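You operate a simulated robot arm through the tools that you are given. There is no shell and no other tool. Be economical: measure what you need, move in short steps, check, and stop when the job is done.

You are at the controls of a simulated robot arm. One attempt, no reset.

JOB
Take the cloth from the bench top and put it on top of the brown can on the bench top.
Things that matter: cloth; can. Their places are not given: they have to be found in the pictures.

Only the result counts: the job must be done as asked and must still hold three seconds after the hand-in. Knocking over, shifting, dropping, spilling or breaking anything else fails it.

ROBOT AND FRAMES
A 6-joint arm with a two-finger parallel gripper, fixed in place. Base frame: the origin is at the foot of the arm, x ahead of it, y to its left, z up; the work surface is at about z = 0. Readings come in mm, rad, newtons and seconds.
With the tool pointing down near the work surface it reaches from about 180 to 460 mm from the base axis. Its first joint turns from -1.222 to 1.222 rad. Payload 1.9 kg.
The tool frame sits at the grasp point between the pads (the TCP): z along the fingers, y along the line on which they close. The tips reach 23 mm beyond it. The gripper opens to 94 mm. The fingers are 38 mm wide and 10 mm thick; the gripper's body (54 by 96 mm) begins 39 mm behind the TCP.
Orientation is that of the tool frame in the base frame, as a unit quaternion [w, x, y, z]. With the fingers straight down and closing along the base's y, the tool's x points along the base's -x, its y along +y and its z along -z.

CONTROLS
- The arm moves only by the tool send_rows. Its arguments are lists of equal length, an entry for each row: "grip": the opening, from 0 (shut) to 1 (fully open); "slide": the shift along the tool's x, y, z in mm, a list of three; "turn": the turn, a rotation vector about the tool's x, y, z in rad, a list of three. In form: {"grip": [grip, ...], "slide": [[tx, ty, tz], ...], "turn": [[wx, wy, wz], ...]}. A call has 1 to 12 rows; each row shifts and turns the commanded pose from where the row before left it, along the tool's axes as they then stand. Rows are played at 5 a second. More than 50 mm and 0.15 rad between two rows, or a gripper value outside its range, and nothing of the call is played. A pose out of reach is approached as far as the arm can. The call stops where the force on the tool passes 40 N (or 10 N more than at its start, if that is more) or the arm is blocked; 0.2 s more then pass. The fingers move at their own pace (about 108 mm/s each) and stop on an object; they squeeze with about 25 N. The grip force told is the motor's: it shows also when the fingers shut on nothing. Time passes only in rows, and 0.2 s behind the last, so rows that do not move let the fingers close. It gives the time, the measured TCP pose, the force on the tool (base axes), the opening and the grip force at its end, in the units of the frame above (readings bear some noise), and new pictures: "pictures" is both (left out), scene, wrist or none.
- Cameras (640 x 400 px; columns grow to the right, rows downward): "scene" is fixed at [54.8, 309.1, 426.2]; the picture's right is [-0.72, -0.69, 0.00], its down [-0.37, 0.38, -0.85] and it looks along [0.58, -0.61, -0.53] (base axes); focal length 225 px, centre (320, 200). "wrist" rides on the gripper at [-39, 0, -44] in the tool frame; the picture's right is [0.00, -1.00, 0.00], its down [0.97, 0.00, -0.24] and it looks along [0.24, 0.00, 0.97] (tool axes); focal length 218 px, centre (320, 200).
- pixel_to_xyz(camera, pixels): for up to 12 pixels [column, row] of the newest picture of that camera ("zoom" is the newest enlarged one), the place [x, y, z] in the base frame of the surface seen there, good to about 3 mm, but the place of the scene camera against the robot may be out by one fixed shift of up to 12 mm in any direction. No time passes.
- inspect(camera, box): a new picture of the part [left, top, right, bottom] of that camera's present view, enlarged. No time passes.
- sign_off(): hands the job in; it is judged then, once.

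Work in short steps. Measure before you move; look again where a grasp or a placing could have gone wrong, and mend it. You have 60 turns and 120 pictures in all, those below and enlarged ones among them. Open the gripper and draw the arm clear of the work before you hand the job in, unless the task says otherwise; then end with one line.

The tools are called after "Call:" as name(argument=value, ...) on one line, values as JSON. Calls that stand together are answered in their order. send_rows: Moves the arm, as the interface text tells. Its arguments: {"type":"object","properties":{"grip":{"type":"array","items":{"type":"number"}},"slide":{"type":"array","items":{"type":"array","items":{"type":"number"}}},"turn":{"type":"array","items":{"type":"array","items":{"type":"number"}}},"pictures":{"type":"string","enum":["both","scene","wrist","none"]}},"required":["grip","slide","turn"]} The other tools are called the same way: pixel_to_xyz (camera, pixels) gives the place of the surface under pixels of a picture; inspect (camera, box) takes an enlarged picture of a part of a camera's view; sign_off () hands the job in.

At the start:

```text
t: 0.0
tool_pos: [292.6, -11.8, 329.6]
tcp_rot: [0.0, 0.0, 1.0, 0.0]
force: [0.0, -0.2, 0.6]
gripper_width: 93.9
grasp_force: 0.1
```

scene: 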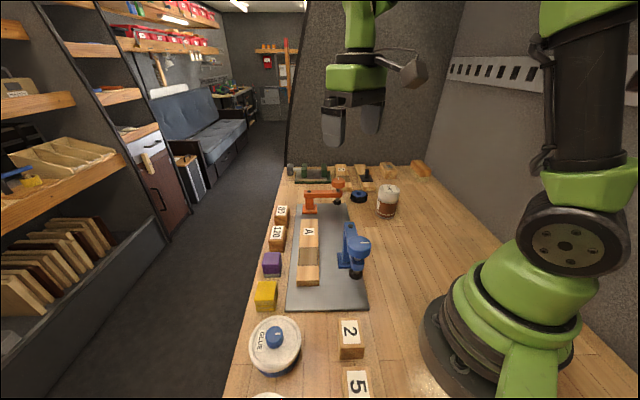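
wrist: 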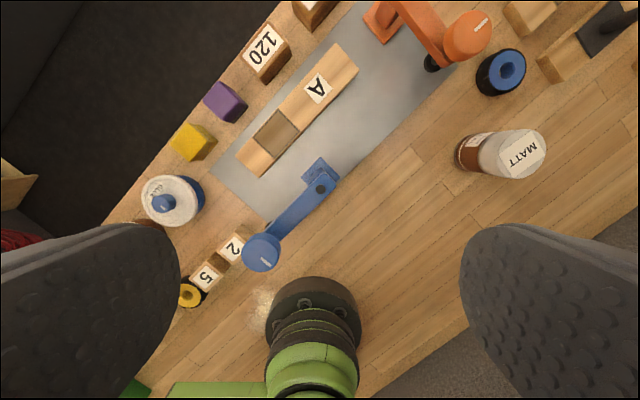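

The can looks like the brown/white "MATT" item at scene (387,200); the cloth is not obvious yet. I'll enlarge both views.

Call:
inspect(camera="scene", box=[270, 150, 450, 262])

Call:
inspect(camera="wrist", box=[360, 0, 640, 200])

Call:
inspect(camera="scene", box=[220, 250, 460, 400])

```text
3.56 times, centred on (360, 206) of scene
```

zoom: 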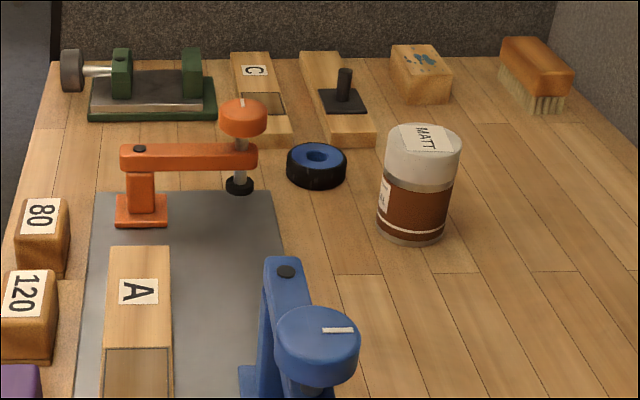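

```text
2.00 times, centred on (500, 100) of wrist
```

zoom: 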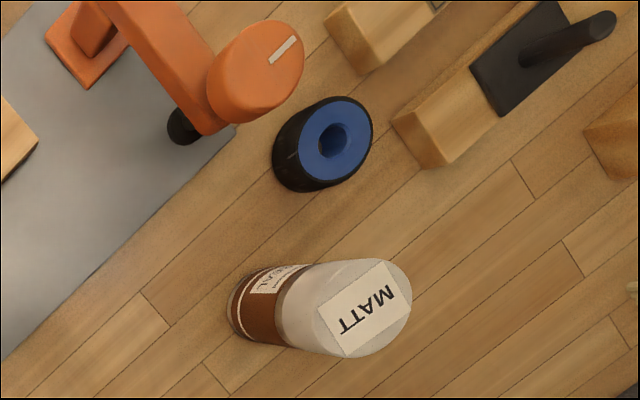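

```text
2.67 times, centred on (340, 325) of scene
```

zoom: 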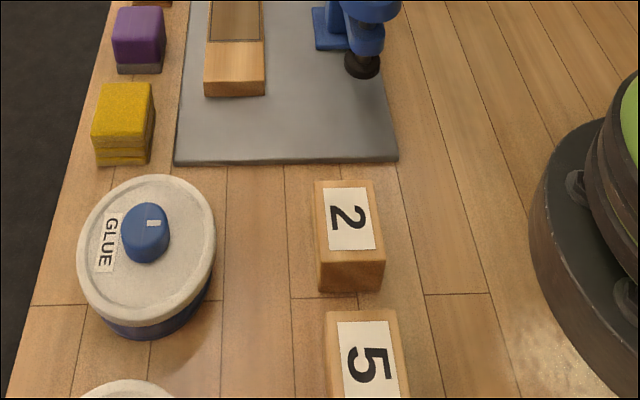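

The yellow item at scene (266,296) looks layered like a folded cloth, next to a purple block at (272,264). I'll look closer at both and measure.

Call:
inspect(camera="scene", box=[240, 245, 304, 315])

Call:
inspect(camera="wrist", box=[130, 70, 258, 200])

Call:
pixel_to_xyz(camera="wrist", pixels=[[193, 137], [172, 140], [182, 124], [209, 148], [190, 158], [193, 150], [517, 153], [496, 156], [544, 152], [518, 132], [516, 177], [226, 98]])

Call:
pixel_to_xyz(camera="scene", pixels=[[267, 288], [256, 290], [277, 288], [265, 309], [389, 189], [379, 191], [399, 191], [387, 215], [272, 259], [245, 300]])

```text
5.71 times, centred on (272, 280) of scene
```

zoom: 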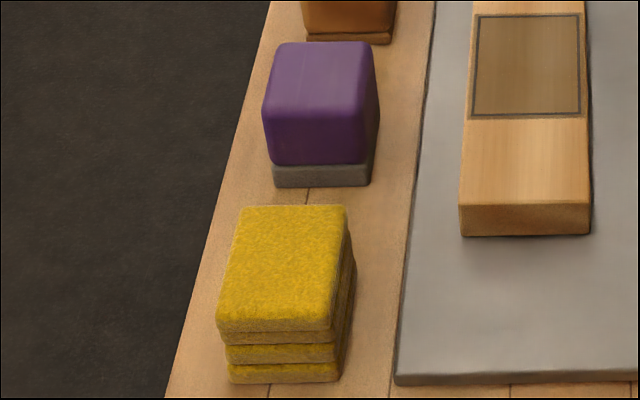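

```text
3.08 times, centred on (194, 135) of wrist
```

zoom: 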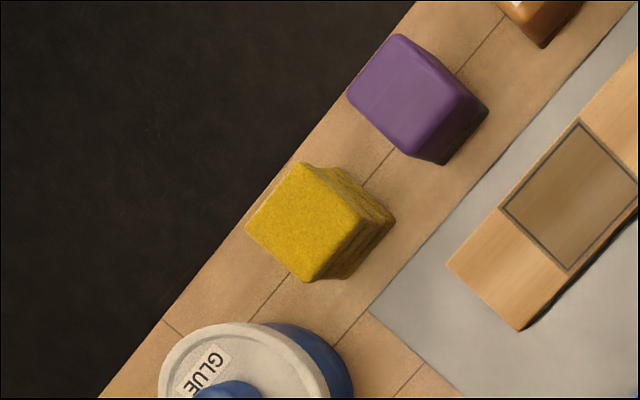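

```text
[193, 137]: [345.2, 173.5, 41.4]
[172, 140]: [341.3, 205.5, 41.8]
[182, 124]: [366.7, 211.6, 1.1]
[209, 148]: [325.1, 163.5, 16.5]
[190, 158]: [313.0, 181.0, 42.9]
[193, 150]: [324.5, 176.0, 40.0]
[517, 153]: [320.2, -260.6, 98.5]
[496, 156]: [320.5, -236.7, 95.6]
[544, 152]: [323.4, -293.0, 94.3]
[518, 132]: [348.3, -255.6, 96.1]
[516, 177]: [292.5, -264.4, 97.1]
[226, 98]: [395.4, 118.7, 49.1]
```

```text
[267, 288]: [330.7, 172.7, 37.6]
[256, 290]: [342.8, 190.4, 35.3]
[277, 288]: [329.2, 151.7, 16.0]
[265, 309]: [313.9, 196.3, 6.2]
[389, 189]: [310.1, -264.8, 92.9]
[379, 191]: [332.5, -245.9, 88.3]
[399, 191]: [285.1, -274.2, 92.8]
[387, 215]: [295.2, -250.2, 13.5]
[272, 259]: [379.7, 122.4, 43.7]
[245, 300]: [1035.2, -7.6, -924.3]
```

The yellow layered item is the cloth: top at z≈42, centre ≈ (337,181), about 37×43 mm, its edges yawed ≈45°. The can's top is at z≈96 near (320,-263). I move above the cloth and yaw 0.80 rad so that the fingers close across the free sides; I also measure the neighbours.

Call:
pixel_to_xyz(camera="wrist", pixels=[[163, 203], [172, 182], [200, 198], [238, 160], [320, 188], [260, 252], [215, 98], [218, 118]])

Call:
send_rows(grip=[1, 1, 1, 1, 1, 0.75, 0.75, 0.75, 0.75, 0.75, 0.75], slide=[[-8.9, 38.6, 22], [-8.9, 38.6, 22], [-8.9, 38.6, 22], [-8.9, 38.6, 22], [-8.9, 38.6, 22], [0, 0, 0], [0, 0, 0], [0, 0, 0], [0, 0, 0], [0, 0, 0], [0, 0, 0]], turn=[[0, 0, 0], [0, 0, 0], [0, 0, 0], [0, 0, 0], [0, 0, 0], [0, 0, 0.1333], [0, 0, 0.1333], [0, 0, 0.1333], [0, 0, 0.1333], [0, 0, 0.1333], [0, 0, 0.1333]])

```text
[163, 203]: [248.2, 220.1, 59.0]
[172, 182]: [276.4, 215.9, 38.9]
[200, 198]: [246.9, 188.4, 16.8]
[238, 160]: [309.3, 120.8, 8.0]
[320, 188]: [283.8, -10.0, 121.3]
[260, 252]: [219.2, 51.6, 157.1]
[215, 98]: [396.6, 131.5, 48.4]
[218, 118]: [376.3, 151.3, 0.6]
```

```text
t: 2.4
tool_pos: [337.9, 180.7, 218.7]
tcp_rot: [0.0, 0.391, 0.921, 0.0]
force: [-0.2, 0.0, -0.9]
gripper_width: 70.7
grasp_force: 0.0
```

scene: 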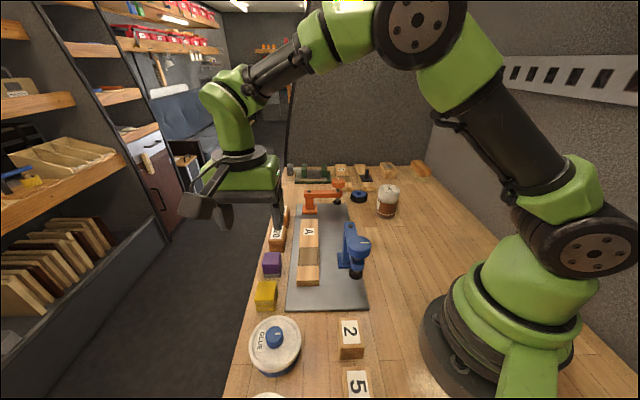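
wrist: 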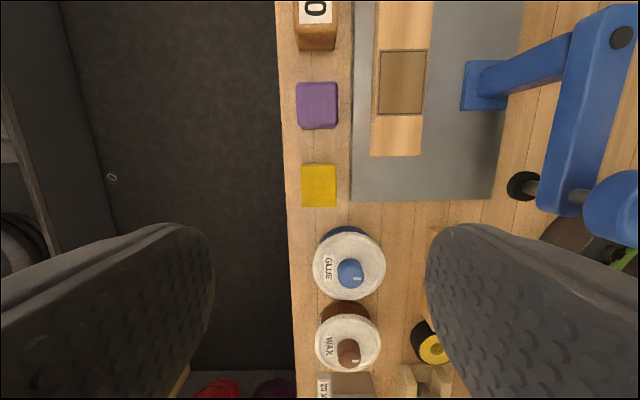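

The yaw matches the cloth, seen at wrist (318,185). A second brown item, "WAX", has shown up at wrist (347,342), so I look at it before deciding which is the brown can.

Call:
inspect(camera="wrist", box=[280, 215, 470, 400])

Call:
inspect(camera="scene", box=[360, 170, 420, 225])

Call:
pixel_to_xyz(camera="wrist", pixels=[[301, 167], [335, 167], [301, 206], [335, 206], [318, 186], [332, 345], [348, 352], [345, 308], [318, 125], [350, 250], [342, 186], [350, 272]])

```text
2.16 times, centred on (375, 308) of wrist
```

zoom: 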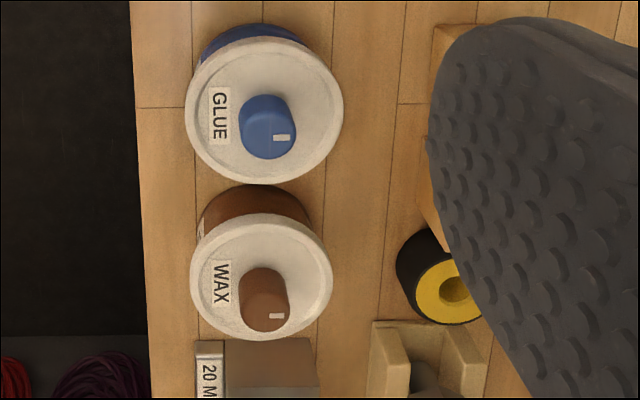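

```text
7.27 times, centred on (390, 198) of scene
```

zoom: 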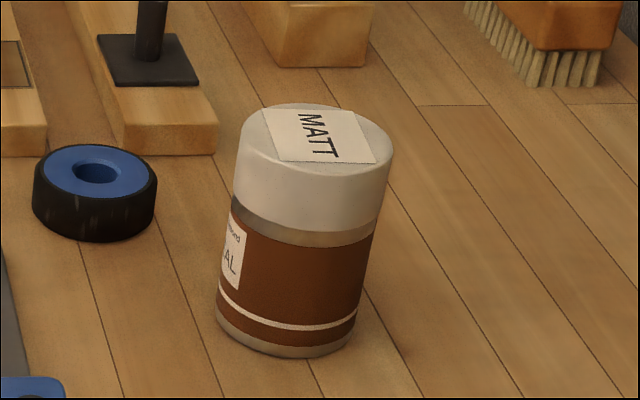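

```text
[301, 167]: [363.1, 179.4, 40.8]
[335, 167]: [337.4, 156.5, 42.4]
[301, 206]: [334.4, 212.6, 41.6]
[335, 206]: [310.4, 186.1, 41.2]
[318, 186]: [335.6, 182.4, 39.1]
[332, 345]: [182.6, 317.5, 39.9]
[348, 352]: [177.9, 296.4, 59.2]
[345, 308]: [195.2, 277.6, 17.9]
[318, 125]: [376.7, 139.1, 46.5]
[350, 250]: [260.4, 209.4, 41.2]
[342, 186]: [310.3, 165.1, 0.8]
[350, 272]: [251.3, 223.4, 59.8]
```

The MATT can (brown body, flat top) is the target, because WAX and GLUE are pots with knobs. The cloth's centre refines to (336.3,183.7), so I correct by a few mm and go down in stages.

Call:
send_rows(grip=[0.75, 0.75, 0.75, 0.75, 0.75], slide=[[3.2, 1, 0], [0, 0, 35], [0, 0, 35], [0, 0, 35], [0, 0, 25]], turn=[[0, 0, 0], [0, 0, 0], [0, 0, 0], [0, 0, 0], [0, 0, 0]])

```text
t: 3.6
tool_pos: [334.7, 183.8, 90.6]
tcp_rot: [0.0, 0.39, 0.921, 0.0]
force: [-0.6, 0.0, 0.6]
gripper_width: 70.5
grasp_force: 0.0
```

scene: 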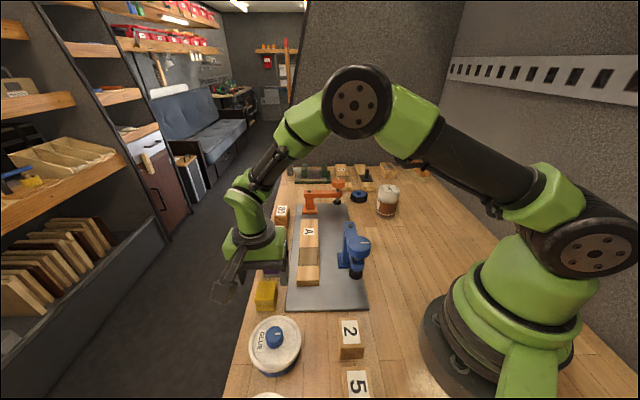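
wrist: 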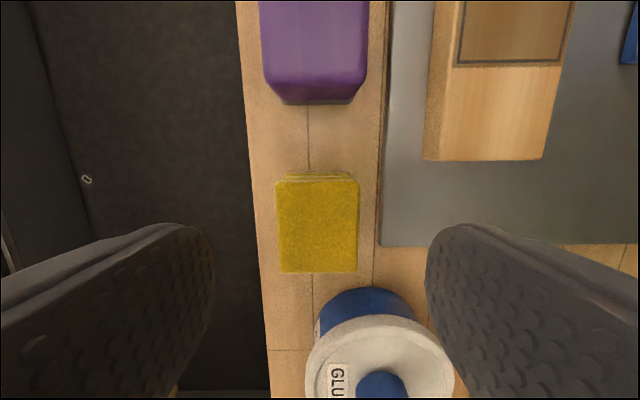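

Cloth is centred between the fingers (277–358 px), with clearance to the glue pot and purple block. I go down to z≈30.

Call:
send_rows(grip=[0.75, 0.75, 0.75], slide=[[0, 0.5, 25], [0, 0, 20], [0, 0, 15]], turn=[[0, 0, 0], [0, 0, 0], [0, 0, 0]])

```text
t: 4.4
tool_pos: [336.7, 185.3, 30.9]
tcp_rot: [0.001, 0.391, 0.921, 0.001]
force: [-4.6, -1.0, 26.7]
gripper_width: 72.1
grasp_force: 2.1
```

scene: 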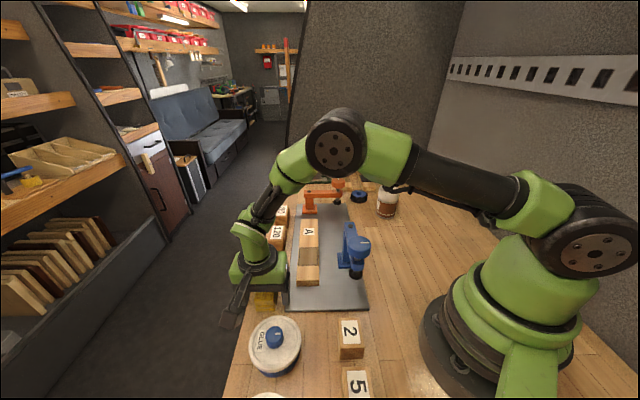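
wrist: 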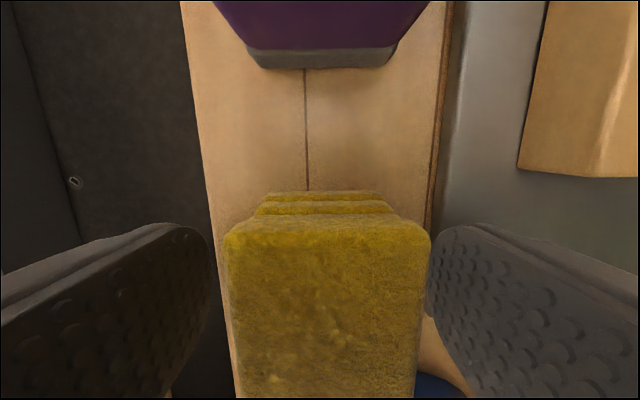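

There's a 27 N upward force, probably the right fingertip resting on the grey mat's edge. I lift 8 mm and narrow the opening to clear the mat.

Call:
send_rows(grip=[0.75, 0.53, 0.53], slide=[[0, 0, -8], [0, 0, 0], [0, 0, 0]], turn=[[0, 0, 0], [0, 0, 0], [0, 0, 0]])

Call:
pixel_to_xyz(camera="wrist", pixels=[[240, 300], [410, 300], [320, 300], [480, 200], [415, 200], [445, 200]])

```text
t: 5.2
tool_pos: [336.8, 186.3, 37.8]
tcp_rot: [-0.001, 0.39, 0.921, 0.0]
force: [0.0, -0.5, 0.7]
gripper_width: 49.5
grasp_force: 0.1
```

scene: 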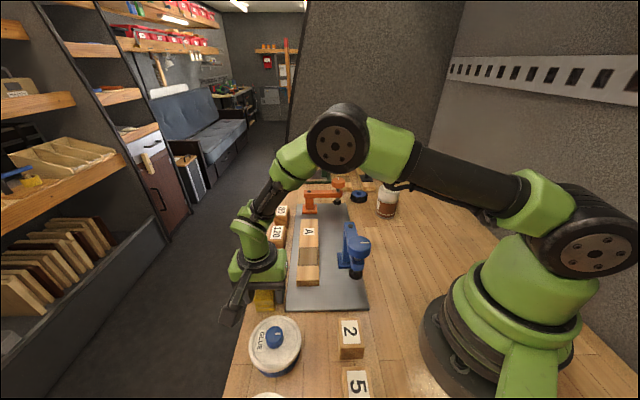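
wrist: 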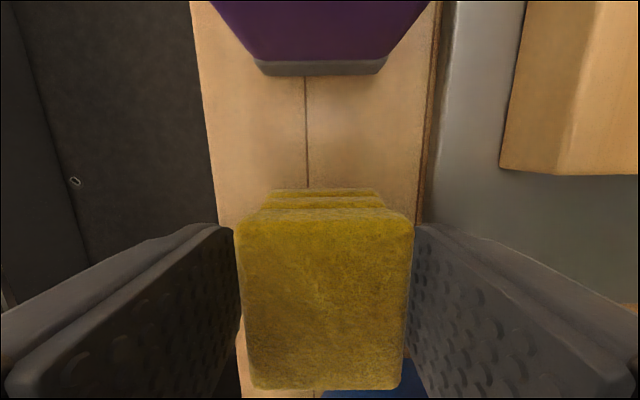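

```text
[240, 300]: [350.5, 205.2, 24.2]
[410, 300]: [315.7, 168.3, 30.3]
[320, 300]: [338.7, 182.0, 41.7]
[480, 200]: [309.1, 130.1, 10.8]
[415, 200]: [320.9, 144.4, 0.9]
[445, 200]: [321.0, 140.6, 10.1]
```

The mat is 10 mm thick and now about 9 mm outside the finger, so the way is clear. I lower to z≈30 and close.

Call:
send_rows(grip=[0.53, 0, 0, 0], slide=[[0, -1, 8], [0, 0, 0], [0, 0, 0], [0, 0, 0]], turn=[[0, 0, 0], [0, 0, 0], [0, 0, 0], [0, 0, 0]])

```text
t: 6.2
tool_pos: [335.1, 184.1, 30.3]
tcp_rot: [0.001, 0.39, 0.921, 0.0]
force: [-4.4, -1.1, 12.0]
gripper_width: 39.5
grasp_force: 25.2
```

scene: 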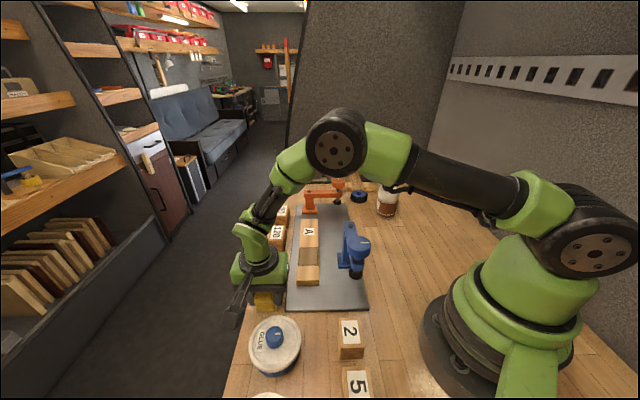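
wrist: 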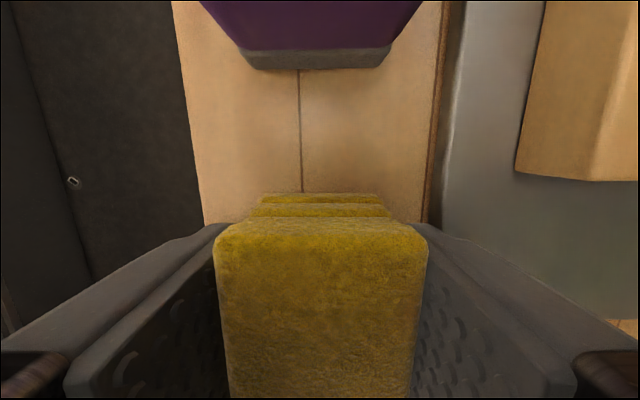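

The fingers stopped on the cloth at 39.5 mm with 25 N. I lift straight up and check for the hold and for the source of the 12 N contact.

Call:
send_rows(grip=[0, 0, 0, 0, 0, 0], slide=[[0, 0, -15], [0, 0, -30], [0, 0, -40], [0, 0, -45], [0, 0, -45], [0, 0, -45]], turn=[[0, 0, 0], [0, 0, 0], [0, 0, 0], [0, 0, 0], [0, 0, 0], [0, 0, 0]])

```text
t: 7.6
tool_pos: [336.0, 185.3, 251.1]
tcp_rot: [0.001, 0.389, 0.921, 0.0]
force: [0.3, -0.4, 0.0]
gripper_width: 0.0
grasp_force: 24.9
```

scene: 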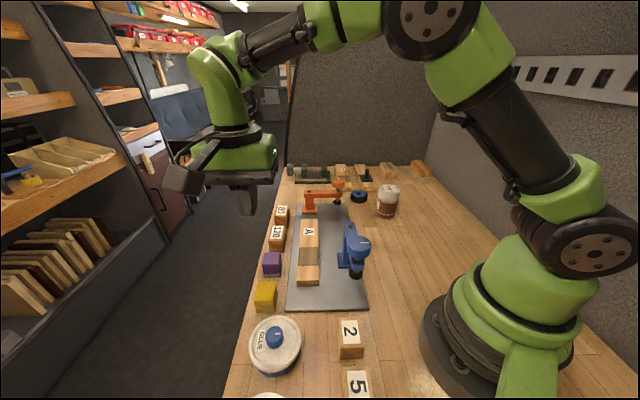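
wrist: 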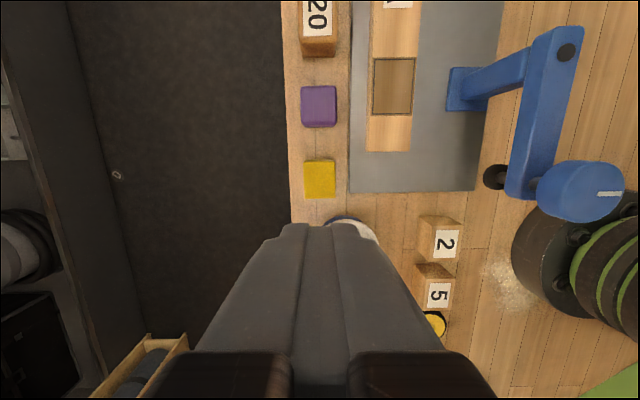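

The gripper is shut at 0 mm: the cloth slipped out and still stands at wrist (320,180). I measure it again and look closely at it and its neighbours.

Call:
inspect(camera="wrist", box=[280, 70, 400, 230])

Call:
inspect(camera="scene", box=[235, 240, 315, 390])

Call:
pixel_to_xyz(camera="wrist", pixels=[[306, 163], [334, 163], [306, 196], [334, 196], [320, 180], [302, 88], [335, 88], [302, 120], [335, 120], [318, 105]])

```text
2.50 times, centred on (340, 150) of wrist
```

zoom: 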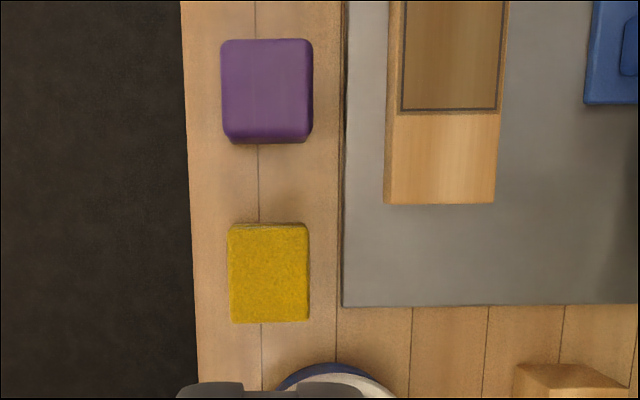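

```text
2.67 times, centred on (275, 315) of scene
```

zoom: 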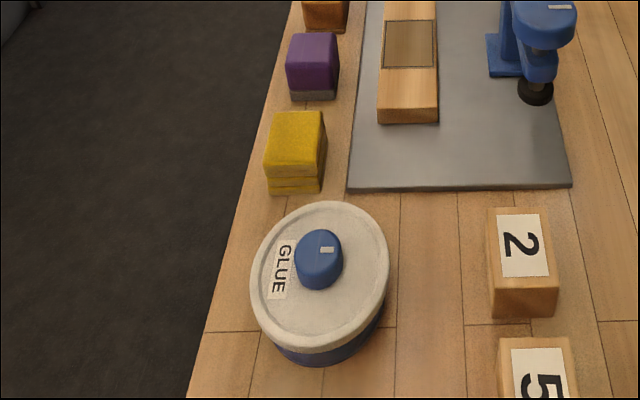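

```text
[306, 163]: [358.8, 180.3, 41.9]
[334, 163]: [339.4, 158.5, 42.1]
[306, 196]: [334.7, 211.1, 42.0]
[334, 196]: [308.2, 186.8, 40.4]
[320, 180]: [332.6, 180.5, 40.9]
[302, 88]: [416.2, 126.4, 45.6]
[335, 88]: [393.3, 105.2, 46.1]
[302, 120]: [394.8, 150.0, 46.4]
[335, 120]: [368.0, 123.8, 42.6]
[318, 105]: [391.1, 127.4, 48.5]
```

The cloth hasn't moved (centre ≈ (335,184)) and the neighbours are untouched. I try again with a small yaw fix (-0.03), stopping at z≈34, just above where the contact force appeared.

Call:
send_rows(grip=[0.55, 0.55, 0.55, 0.55, 0.55, 0.55, 0.55, 0.55], slide=[[0, -1, 0], [0, 0, 45], [0, 0, 45], [0, 0, 45], [0, 0, 40], [0, 0, 20], [0, 0, 15], [0, 0, 7]], turn=[[0, 0, -0.03], [0, 0, 0], [0, 0, 0], [0, 0, 0], [0, 0, 0], [0, 0, 0], [0, 0, 0], [0, 0, 0]])

```text
t: 9.4
tool_pos: [334.4, 181.9, 32.9]
tcp_rot: [0.0, 0.376, 0.927, -0.001]
force: [0.7, -0.6, -0.3]
gripper_width: 51.7
grasp_force: 0.1
```

scene: 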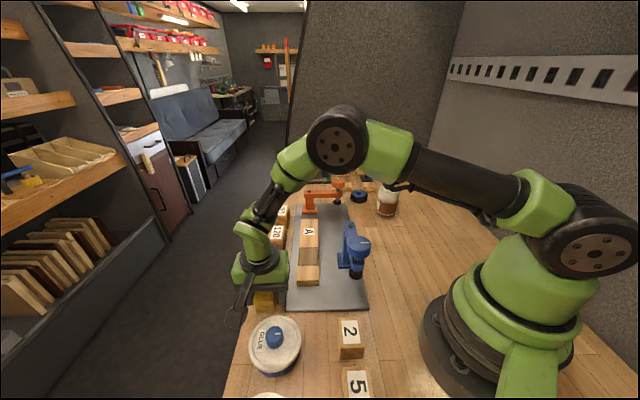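
wrist: 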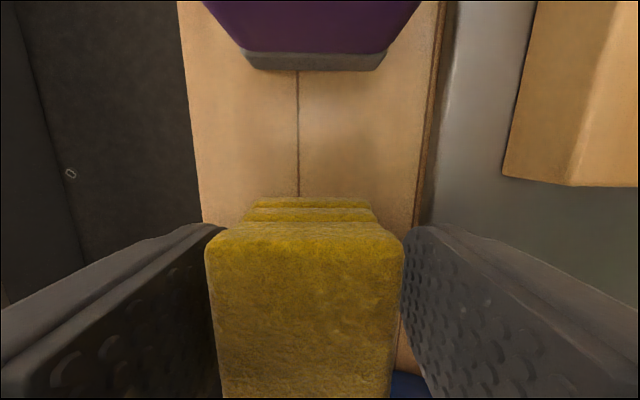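

No contact force now. The cloth sits left of centre (207–403 px), so I shift 2.5 mm along tool y and close.

Call:
send_rows(grip=[0.55, 0, 0, 0, 0], slide=[[0, 2.5, 0], [0, 0, 0], [0, 0, 0], [0, 0, 0], [0, 0, 0]], turn=[[0, 0, 0], [0, 0, 0], [0, 0, 0], [0, 0, 0], [0, 0, 0]])

```text
t: 10.6
tool_pos: [337.9, 184.7, 32.6]
tcp_rot: [0.0, 0.375, 0.927, 0.0]
force: [0.3, 0.4, 0.9]
gripper_width: 39.3
grasp_force: 24.8
```

scene: 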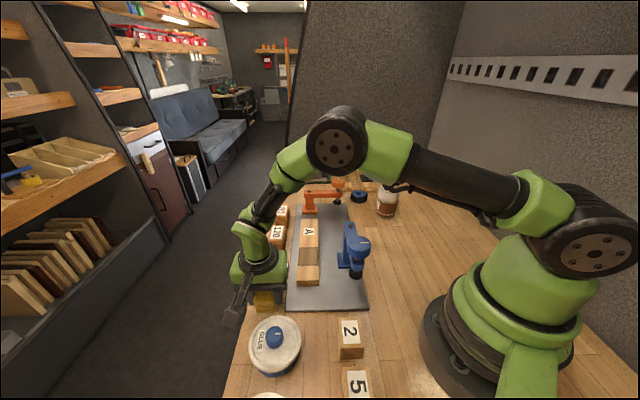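
wrist: 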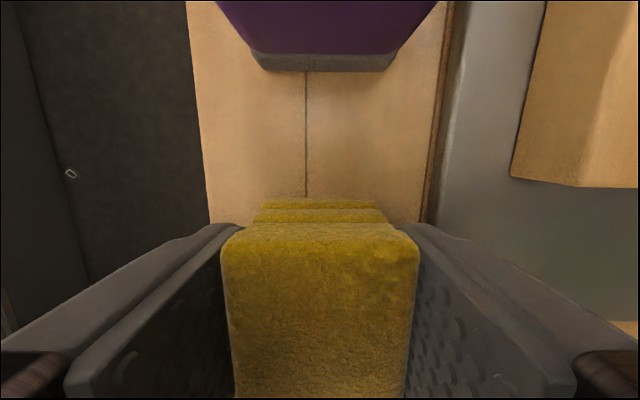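

Clean grip (39.3 mm, 25 N, no side load). I lift slowly by 12 mm and check.

Call:
send_rows(grip=[0, 0, 0, 0], slide=[[0, 0, -2], [0, 0, -3], [0, 0, -3], [0, 0, -4]], turn=[[0, 0, 0], [0, 0, 0], [0, 0, 0], [0, 0, 0]], pictures="wrist")

```text
t: 11.6
tool_pos: [336.1, 183.7, 44.7]
tcp_rot: [0.0, 0.376, 0.927, 0.0]
force: [0.2, 0.6, 0.1]
gripper_width: 39.2
grasp_force: 24.7
```

wrist: 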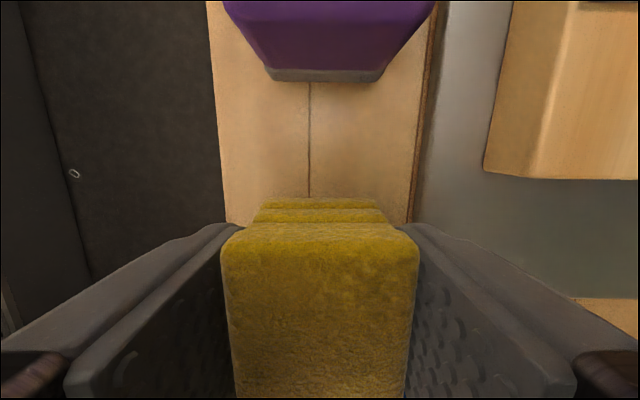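

The cloth is rising with the gripper (same place in the picture, 39.2 mm). I go on up at a gentle pace.

Call:
send_rows(grip=[0, 0, 0, 0, 0, 0, 0, 0, 0, 0, 0, 0], slide=[[0, 0, -5], [0, 0, -7], [0, 0, -10], [0, 0, -12], [0, 0, -14], [0, 0, -16], [0, 0, -18], [0, 0, -20], [0, 0, -20], [0, 0, -20], [0, 0, -15], [0, 0, -10]], turn=[[0, 0, 0], [0, 0, 0], [0, 0, 0], [0, 0, 0], [0, 0, 0], [0, 0, 0], [0, 0, 0], [0, 0, 0], [0, 0, 0], [0, 0, 0], [0, 0, 0], [0, 0, 0]])

```text
t: 14.2
tool_pos: [336.3, 185.2, 212.2]
tcp_rot: [0.0, 0.377, 0.926, -0.001]
force: [0.2, 0.4, -0.5]
gripper_width: 39.7
grasp_force: 25.4
```

scene: 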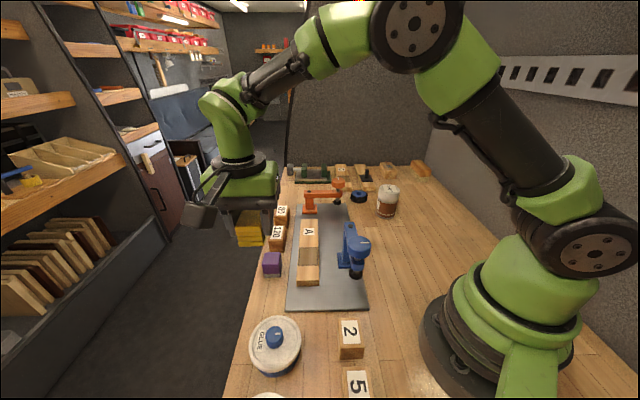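
wrist: 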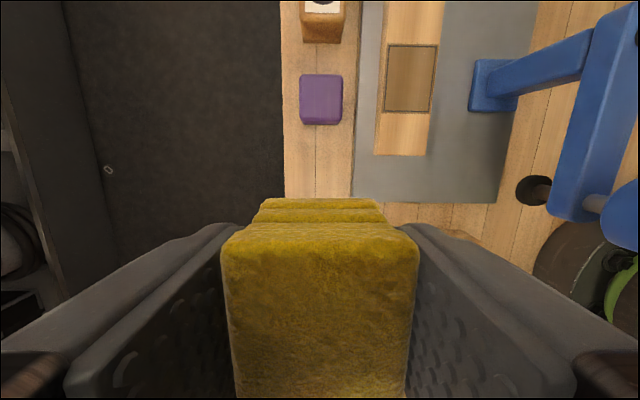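

The cloth is held at z≈212. I carry it gently toward the can, first half of the way, rising to about 242 to clear the blue clamp.

Call:
send_rows(grip=[0, 0, 0, 0, 0, 0, 0, 0, 0, 0, 0, 0], slide=[[-3.4, -5.9, -2.5], [-5.9, -10.3, -2.5], [-8.5, -14.7, -2.5], [-9.8, -16.9, -2.5], [-10.2, -17.7, -2.5], [-10.2, -17.7, -2.5], [-10.2, -17.7, -2.5], [-10.2, -17.7, -2.5], [-9.8, -16.9, -2.5], [-8.5, -14.7, -2.5], [-5.9, -10.3, -2.5], [-3.4, -5.9, -2.5]], turn=[[0, 0, 0], [0, 0, 0], [0, 0, 0], [0, 0, 0], [0, 0, 0], [0, 0, 0], [0, 0, 0], [0, 0, 0], [0, 0, 0], [0, 0, 0], [0, 0, 0], [0, 0, 0]], pictures="scene")

Call:
send_rows(grip=[0, 0, 0, 0, 0, 0, 0, 0, 0, 0, 0, 0], slide=[[-3.4, -5.9, 0], [-5.9, -10.3, 0], [-8.5, -14.7, 0], [-9.8, -16.9, 0], [-10.2, -17.7, 0], [-10.2, -17.7, 0], [-10.2, -17.7, 0], [-10.2, -17.7, 0], [-9.8, -16.9, 0], [-8.5, -14.7, 0], [-5.9, -10.3, 0], [-3.4, -5.9, 0]], turn=[[0, 0, 0], [0, 0, 0], [0, 0, 0], [0, 0, 0], [0, 0, 0], [0, 0, 0], [0, 0, 0], [0, 0, 0], [0, 0, 0], [0, 0, 0], [0, 0, 0], [0, 0, 0]])

```text
t: 16.8
tool_pos: [289.3, -0.5, 241.5]
tcp_rot: [0.0, 0.376, 0.926, -0.001]
force: [-0.1, 0.5, -0.5]
gripper_width: 39.4
grasp_force: 25.3
```

scene: 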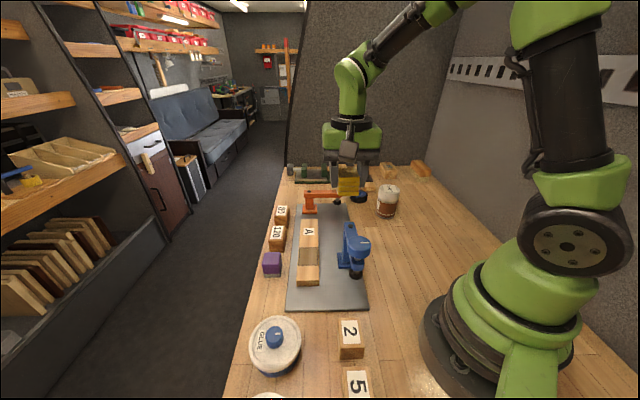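

```text
t: 19.4
tool_pos: [243.9, -188.4, 241.6]
tcp_rot: [0.001, 0.375, 0.927, 0.0]
force: [1.0, -0.2, -0.3]
gripper_width: 39.2
grasp_force: 25.6
```

scene: 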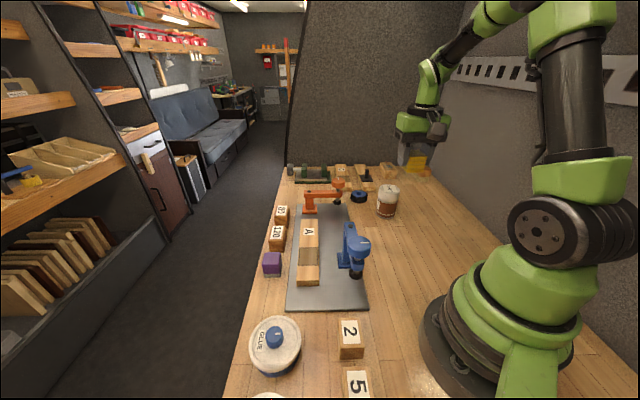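
wrist: 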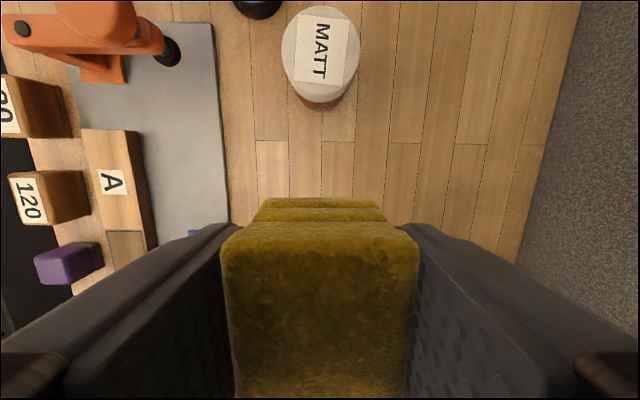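

The cloth is still held and the can's lid is in view at wrist (321,53). I measure the lid's edges.

Call:
pixel_to_xyz(camera="wrist", pixels=[[321, 53], [284, 55], [358, 55], [322, 10], [319, 98], [296, 28], [348, 28], [294, 85], [348, 85], [319, 107]])

```text
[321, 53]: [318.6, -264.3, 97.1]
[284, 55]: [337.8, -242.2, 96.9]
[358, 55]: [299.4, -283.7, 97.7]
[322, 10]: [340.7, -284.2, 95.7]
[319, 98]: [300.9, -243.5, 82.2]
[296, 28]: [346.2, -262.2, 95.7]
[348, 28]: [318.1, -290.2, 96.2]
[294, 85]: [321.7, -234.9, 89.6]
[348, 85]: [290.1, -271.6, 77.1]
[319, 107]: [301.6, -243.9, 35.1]
```

Lid centre ≈ (319,-263), z≈97. I move 106 mm along tool -x at height and then down to z≈145 (cloth bottom about 15 mm above the lid).

Call:
send_rows(grip=[0, 0, 0, 0, 0, 0, 0, 0, 0, 0, 0, 0], slide=[[-8, -0.9, 0], [-16, 0, 0], [-20, 0, 0], [-20, 0, 0], [-20, 0, 0], [-15, 0, 0], [-7.4, 0, 10], [0, 0, 18], [0, 0, 20], [0, 0, 20], [0, 0, 18], [0, 0, 10]], turn=[[0, 0, 0], [0, 0, 0], [0, 0, 0], [0, 0, 0], [0, 0, 0], [0, 0, 0], [0, 0, 0], [0, 0, 0], [0, 0, 0], [0, 0, 0], [0, 0, 0], [0, 0, 0]])

Call:
inspect(camera="scene", box=[340, 120, 436, 224])

```text
t: 22.0
tool_pos: [317.4, -262.3, 146.2]
tcp_rot: [-0.001, 0.377, 0.926, 0.0]
force: [-1.0, 1.0, -0.2]
gripper_width: 39.2
grasp_force: 24.6
```

scene: 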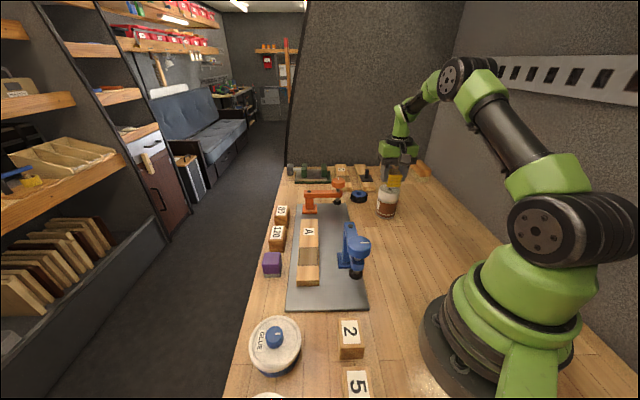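
wrist: 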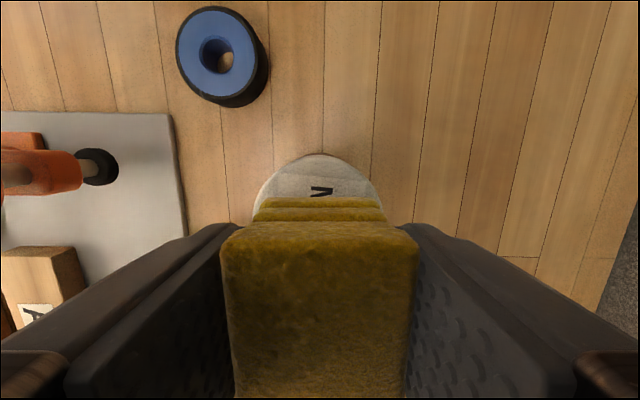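

```text
3.85 times, centred on (388, 172) of scene
```

zoom: 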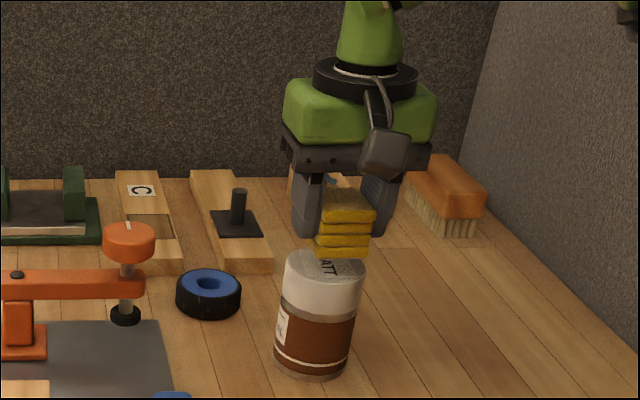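

Sideways the lid is centred (252–386 px). I check the fore-aft alignment by measuring the lid rim and the cloth's front edges.

Call:
pixel_to_xyz(camera="wrist", pixels=[[320, 157], [256, 205], [383, 205], [320, 175], [320, 200], [320, 212], [320, 228], [320, 245], [320, 390], [270, 180], [368, 180]])

```text
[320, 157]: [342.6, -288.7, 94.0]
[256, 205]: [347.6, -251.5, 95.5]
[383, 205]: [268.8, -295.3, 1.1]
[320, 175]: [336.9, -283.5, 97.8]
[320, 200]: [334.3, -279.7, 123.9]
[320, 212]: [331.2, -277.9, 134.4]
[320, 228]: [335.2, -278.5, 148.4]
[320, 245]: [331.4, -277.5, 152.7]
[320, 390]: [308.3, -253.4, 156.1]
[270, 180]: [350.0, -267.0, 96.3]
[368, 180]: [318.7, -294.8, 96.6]
```

Cloth centre is within about 1–2 mm of the lid centre. I nudge 1.5 mm forward and lower 12 mm softly, then feel for contact.

Call:
send_rows(grip=[0, 0, 0, 0], slide=[[-1.5, 0, 3], [0, 0, 4], [0, 0, 4], [0, 0, 2]], turn=[[0, 0, 0], [0, 0, 0], [0, 0, 0], [0, 0, 0]], pictures="none")

Call:
inspect(camera="scene", box=[360, 155, 420, 220])

```text
t: 23.0
tool_pos: [318.9, -264.8, 131.6]
tcp_rot: [0.0, 0.377, 0.926, 0.0]
force: [-0.5, -0.3, -0.5]
gripper_width: 39.4
grasp_force: 24.8
```

```text
6.15 times, centred on (390, 188) of scene
```

zoom: 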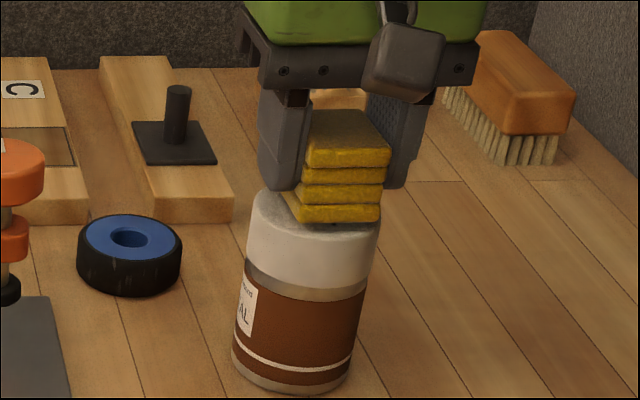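

The cloth is just above the lid with no contact yet. I lower 1 mm at a time.

Call:
send_rows(grip=[0, 0], slide=[[0, 0, 1], [0, 0, 0.7]], turn=[[0, 0, 0], [0, 0, 0]], pictures="none")

Call:
send_rows(grip=[0, 0], slide=[[0, 0, 1], [0, 0, 0]], turn=[[0, 0, 0], [0, 0, 0]], pictures="none")

Call:
inspect(camera="scene", box=[360, 155, 420, 220])

```text
t: 23.6
tool_pos: [319.1, -264.1, 131.4]
tcp_rot: [0.0, 0.375, 0.927, 0.0]
force: [0.1, 0.0, 0.4]
gripper_width: 39.3
grasp_force: 24.4
```

```text
t: 24.2
tool_pos: [317.9, -263.3, 129.9]
tcp_rot: [0.0, 0.375, 0.927, 0.0]
force: [0.2, -0.3, -1.1]
gripper_width: 39.2
grasp_force: 25.2
```

```text
6.15 times, centred on (390, 188) of scene
```

zoom: 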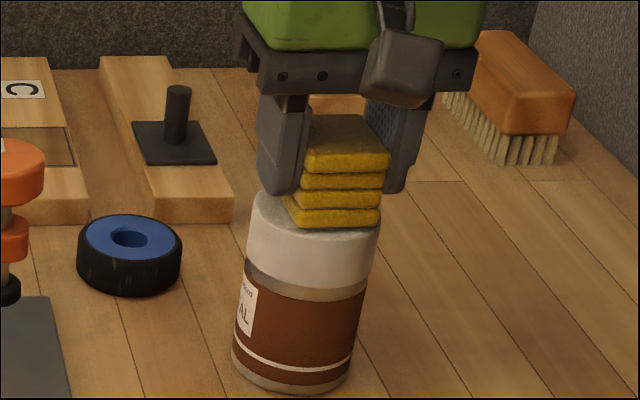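

Still no contact force, so I go on in 1 mm steps.

Call:
send_rows(grip=[0, 0], slide=[[0, 0, 1], [0, 0, 0]], turn=[[0, 0, 0], [0, 0, 0]], pictures="none")

Call:
send_rows(grip=[0, 0], slide=[[0, 0, 1], [0, 0, 0]], turn=[[0, 0, 0], [0, 0, 0]], pictures="none")

Call:
inspect(camera="scene", box=[360, 155, 420, 220])

```text
t: 24.8
tool_pos: [317.1, -263.9, 128.0]
tcp_rot: [0.0, 0.375, 0.927, -0.001]
force: [0.6, 0.1, -0.7]
gripper_width: 39.4
grasp_force: 24.9
```

```text
t: 25.4
tool_pos: [318.3, -263.6, 127.9]
tcp_rot: [0.0, 0.375, 0.927, -0.001]
force: [0.0, 0.6, -1.1]
gripper_width: 39.1
grasp_force: 25.0
```

```text
6.15 times, centred on (390, 188) of scene
```

zoom: 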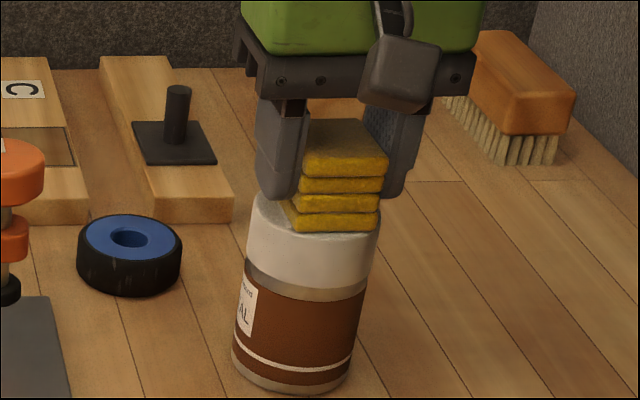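

It is still moving down freely. I go on in 1 mm steps with force checks.

Call:
send_rows(grip=[0, 0], slide=[[0, 0, 1], [0, 0, 0]], turn=[[0, 0, 0], [0, 0, 0]], pictures="none")

Call:
send_rows(grip=[0, 0], slide=[[0, 0, 1], [0, 0, 0]], turn=[[0, 0, 0], [0, 0, 0]])

Call:
inspect(camera="scene", box=[360, 155, 420, 220])

```text
t: 26.0
tool_pos: [319.3, -263.6, 126.5]
tcp_rot: [0.001, 0.376, 0.927, 0.0]
force: [-4.4, 1.5, 15.0]
gripper_width: 39.4
grasp_force: 24.8
```

```text
t: 26.6
tool_pos: [320.0, -264.1, 127.2]
tcp_rot: [0.002, 0.376, 0.927, -0.001]
force: [-7.6, 5.3, 30.9]
gripper_width: 38.9
grasp_force: 24.7
```

scene: 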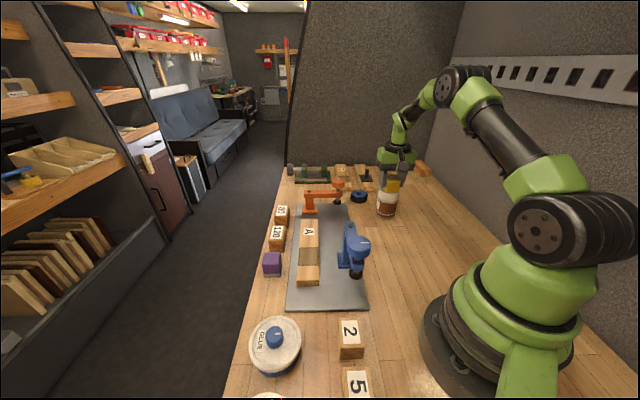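
wrist: 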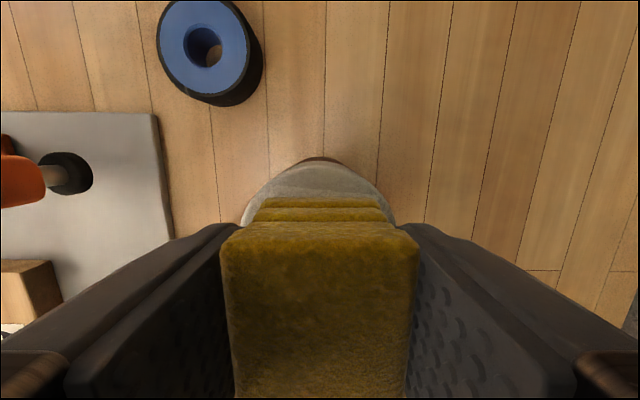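

```text
6.15 times, centred on (390, 188) of scene
```

zoom: 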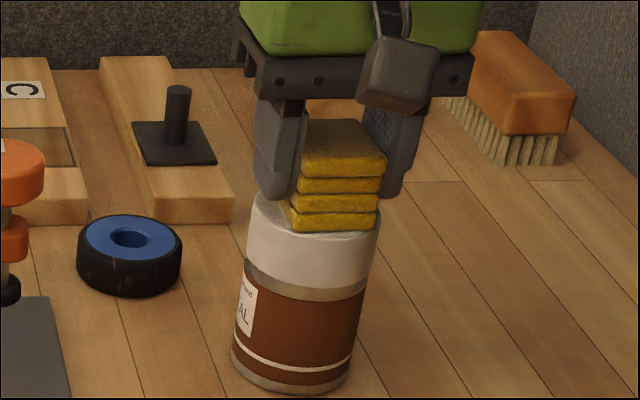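

Contact is clear (31 N). Before release I check the centring in the scene frame by measuring lid and cloth points in the enlarged view.

Call:
pixel_to_xyz(camera="zoom", pixels=[[252, 205], [376, 240], [320, 240], [285, 225], [377, 214], [297, 222], [335, 222], [372, 224], [382, 172], [308, 170], [376, 130], [310, 125]])

Call:
pixel_to_xyz(camera="wrist", pixels=[[320, 165], [250, 215], [388, 215], [275, 185], [365, 185], [262, 203], [320, 203], [378, 203], [226, 240], [415, 240]])

```text
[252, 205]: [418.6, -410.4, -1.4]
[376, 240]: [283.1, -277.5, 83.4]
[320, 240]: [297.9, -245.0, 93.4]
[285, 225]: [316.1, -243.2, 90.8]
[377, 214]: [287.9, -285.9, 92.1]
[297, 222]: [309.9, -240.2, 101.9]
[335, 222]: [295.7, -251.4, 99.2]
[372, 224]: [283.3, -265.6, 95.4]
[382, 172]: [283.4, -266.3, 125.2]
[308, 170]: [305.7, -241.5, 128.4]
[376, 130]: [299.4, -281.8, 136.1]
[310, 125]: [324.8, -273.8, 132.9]
```

```text
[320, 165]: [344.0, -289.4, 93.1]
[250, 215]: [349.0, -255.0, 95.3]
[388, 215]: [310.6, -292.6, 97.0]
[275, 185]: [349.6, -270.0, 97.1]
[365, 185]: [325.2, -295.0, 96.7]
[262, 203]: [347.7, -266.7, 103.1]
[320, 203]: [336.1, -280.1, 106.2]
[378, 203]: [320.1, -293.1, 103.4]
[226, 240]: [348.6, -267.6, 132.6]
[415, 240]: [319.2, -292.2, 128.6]
```

In both frames the cloth centre lies within about 2 mm of the lid centre. I relieve the pressure by 1.5 mm and open in small steps.

Call:
send_rows(grip=[0, 0.38, 0.42, 0.45, 0.48, 0.52, 0.56, 0.6, 0.65, 0.65], slide=[[0, 0, -1.5], [0, 0, 0], [0, 0, 0], [0, 0, 0], [0, 0, 0], [0, 0, 0], [0, 0, 0], [0, 0, 0], [0, 0, 0], [0, 0, 0]], turn=[[0, 0, 0], [0, 0, 0], [0, 0, 0], [0, 0, 0], [0, 0, 0], [0, 0, 0], [0, 0, 0], [0, 0, 0], [0, 0, 0], [0, 0, 0]])

Call:
inspect(camera="scene", box=[360, 155, 420, 220])

```text
t: 28.8
tool_pos: [318.9, -262.8, 126.9]
tcp_rot: [0.0, 0.375, 0.927, 0.0]
force: [-0.4, -0.4, 0.3]
gripper_width: 61.4
grasp_force: 0.0
```

scene: 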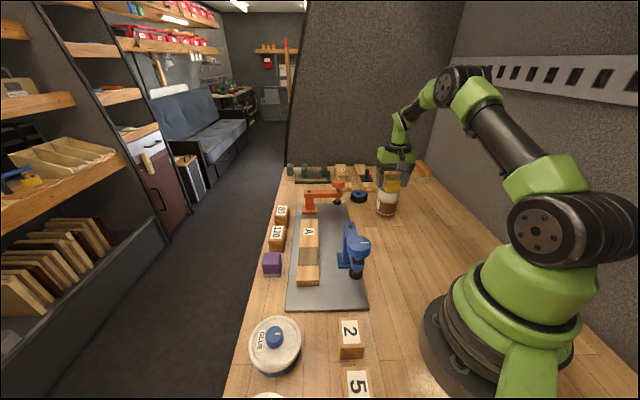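
wrist: 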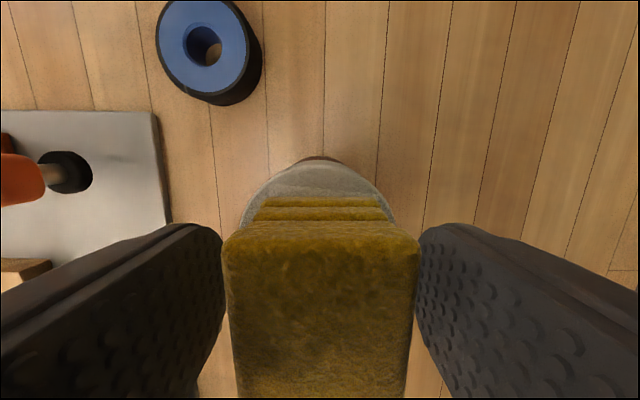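

```text
6.15 times, centred on (390, 188) of scene
```

zoom: 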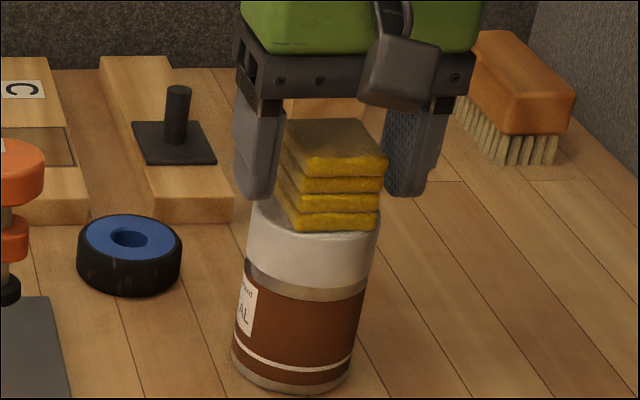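

The cloth rests on the lid, with both fingers clear of it. I rise straight up and draw away.

Call:
send_rows(grip=[0.65, 0.65, 0.65, 0.65, 0.65, 0.65, 0.65, 0.65, 0.65, 0.65], slide=[[0, 0, -5], [0, 0, -10], [0, 0, -20], [0, 0, -30], [0, 0, -35], [20, 0, -20], [30, 0, 0], [30, 0, 0], [30, 0, 0], [0, 0, 0]], turn=[[0, 0, 0], [0, 0, 0], [0, 0, 0], [0, 0, 0], [0, 0, 0], [0, 0, 0], [0, 0, 0], [0, 0, 0], [0, 0, 0], [0, 0, 0]])

Call:
inspect(camera="scene", box=[350, 145, 430, 225])

```text
t: 31.0
tool_pos: [238.7, -187.2, 249.6]
tcp_rot: [0.0, 0.376, 0.926, 0.0]
force: [-0.2, 0.1, 0.5]
gripper_width: 61.3
grasp_force: 0.0
```

scene: 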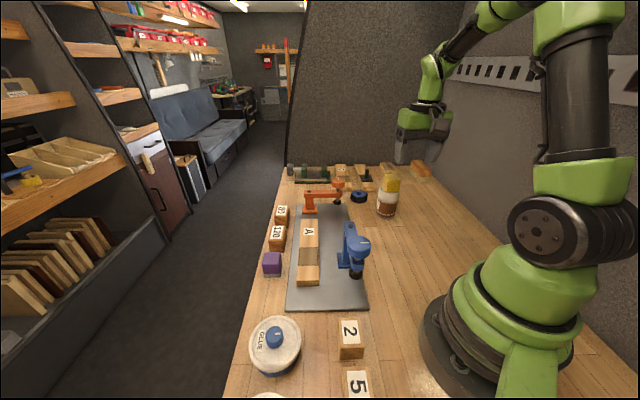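
wrist: 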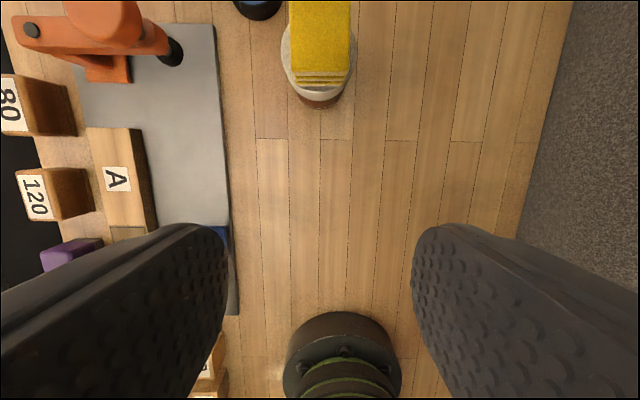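

```text
5.00 times, centred on (390, 185) of scene
```

zoom: 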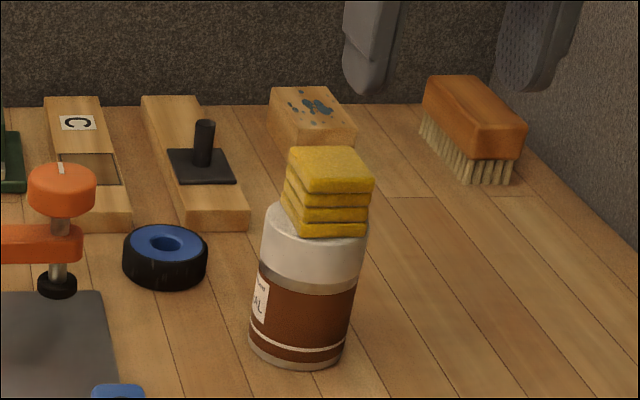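

The cloth sits stably on the brown can, the arm is clear, and nothing else has moved. I hand the job in.

Call:
sign_off()

```text
The job is handed in.
```

The folded yellow cloth is on top of the brown MATT can. The gripper is open and the arm is drawn clear, and the last pictures showed nothing else moved.
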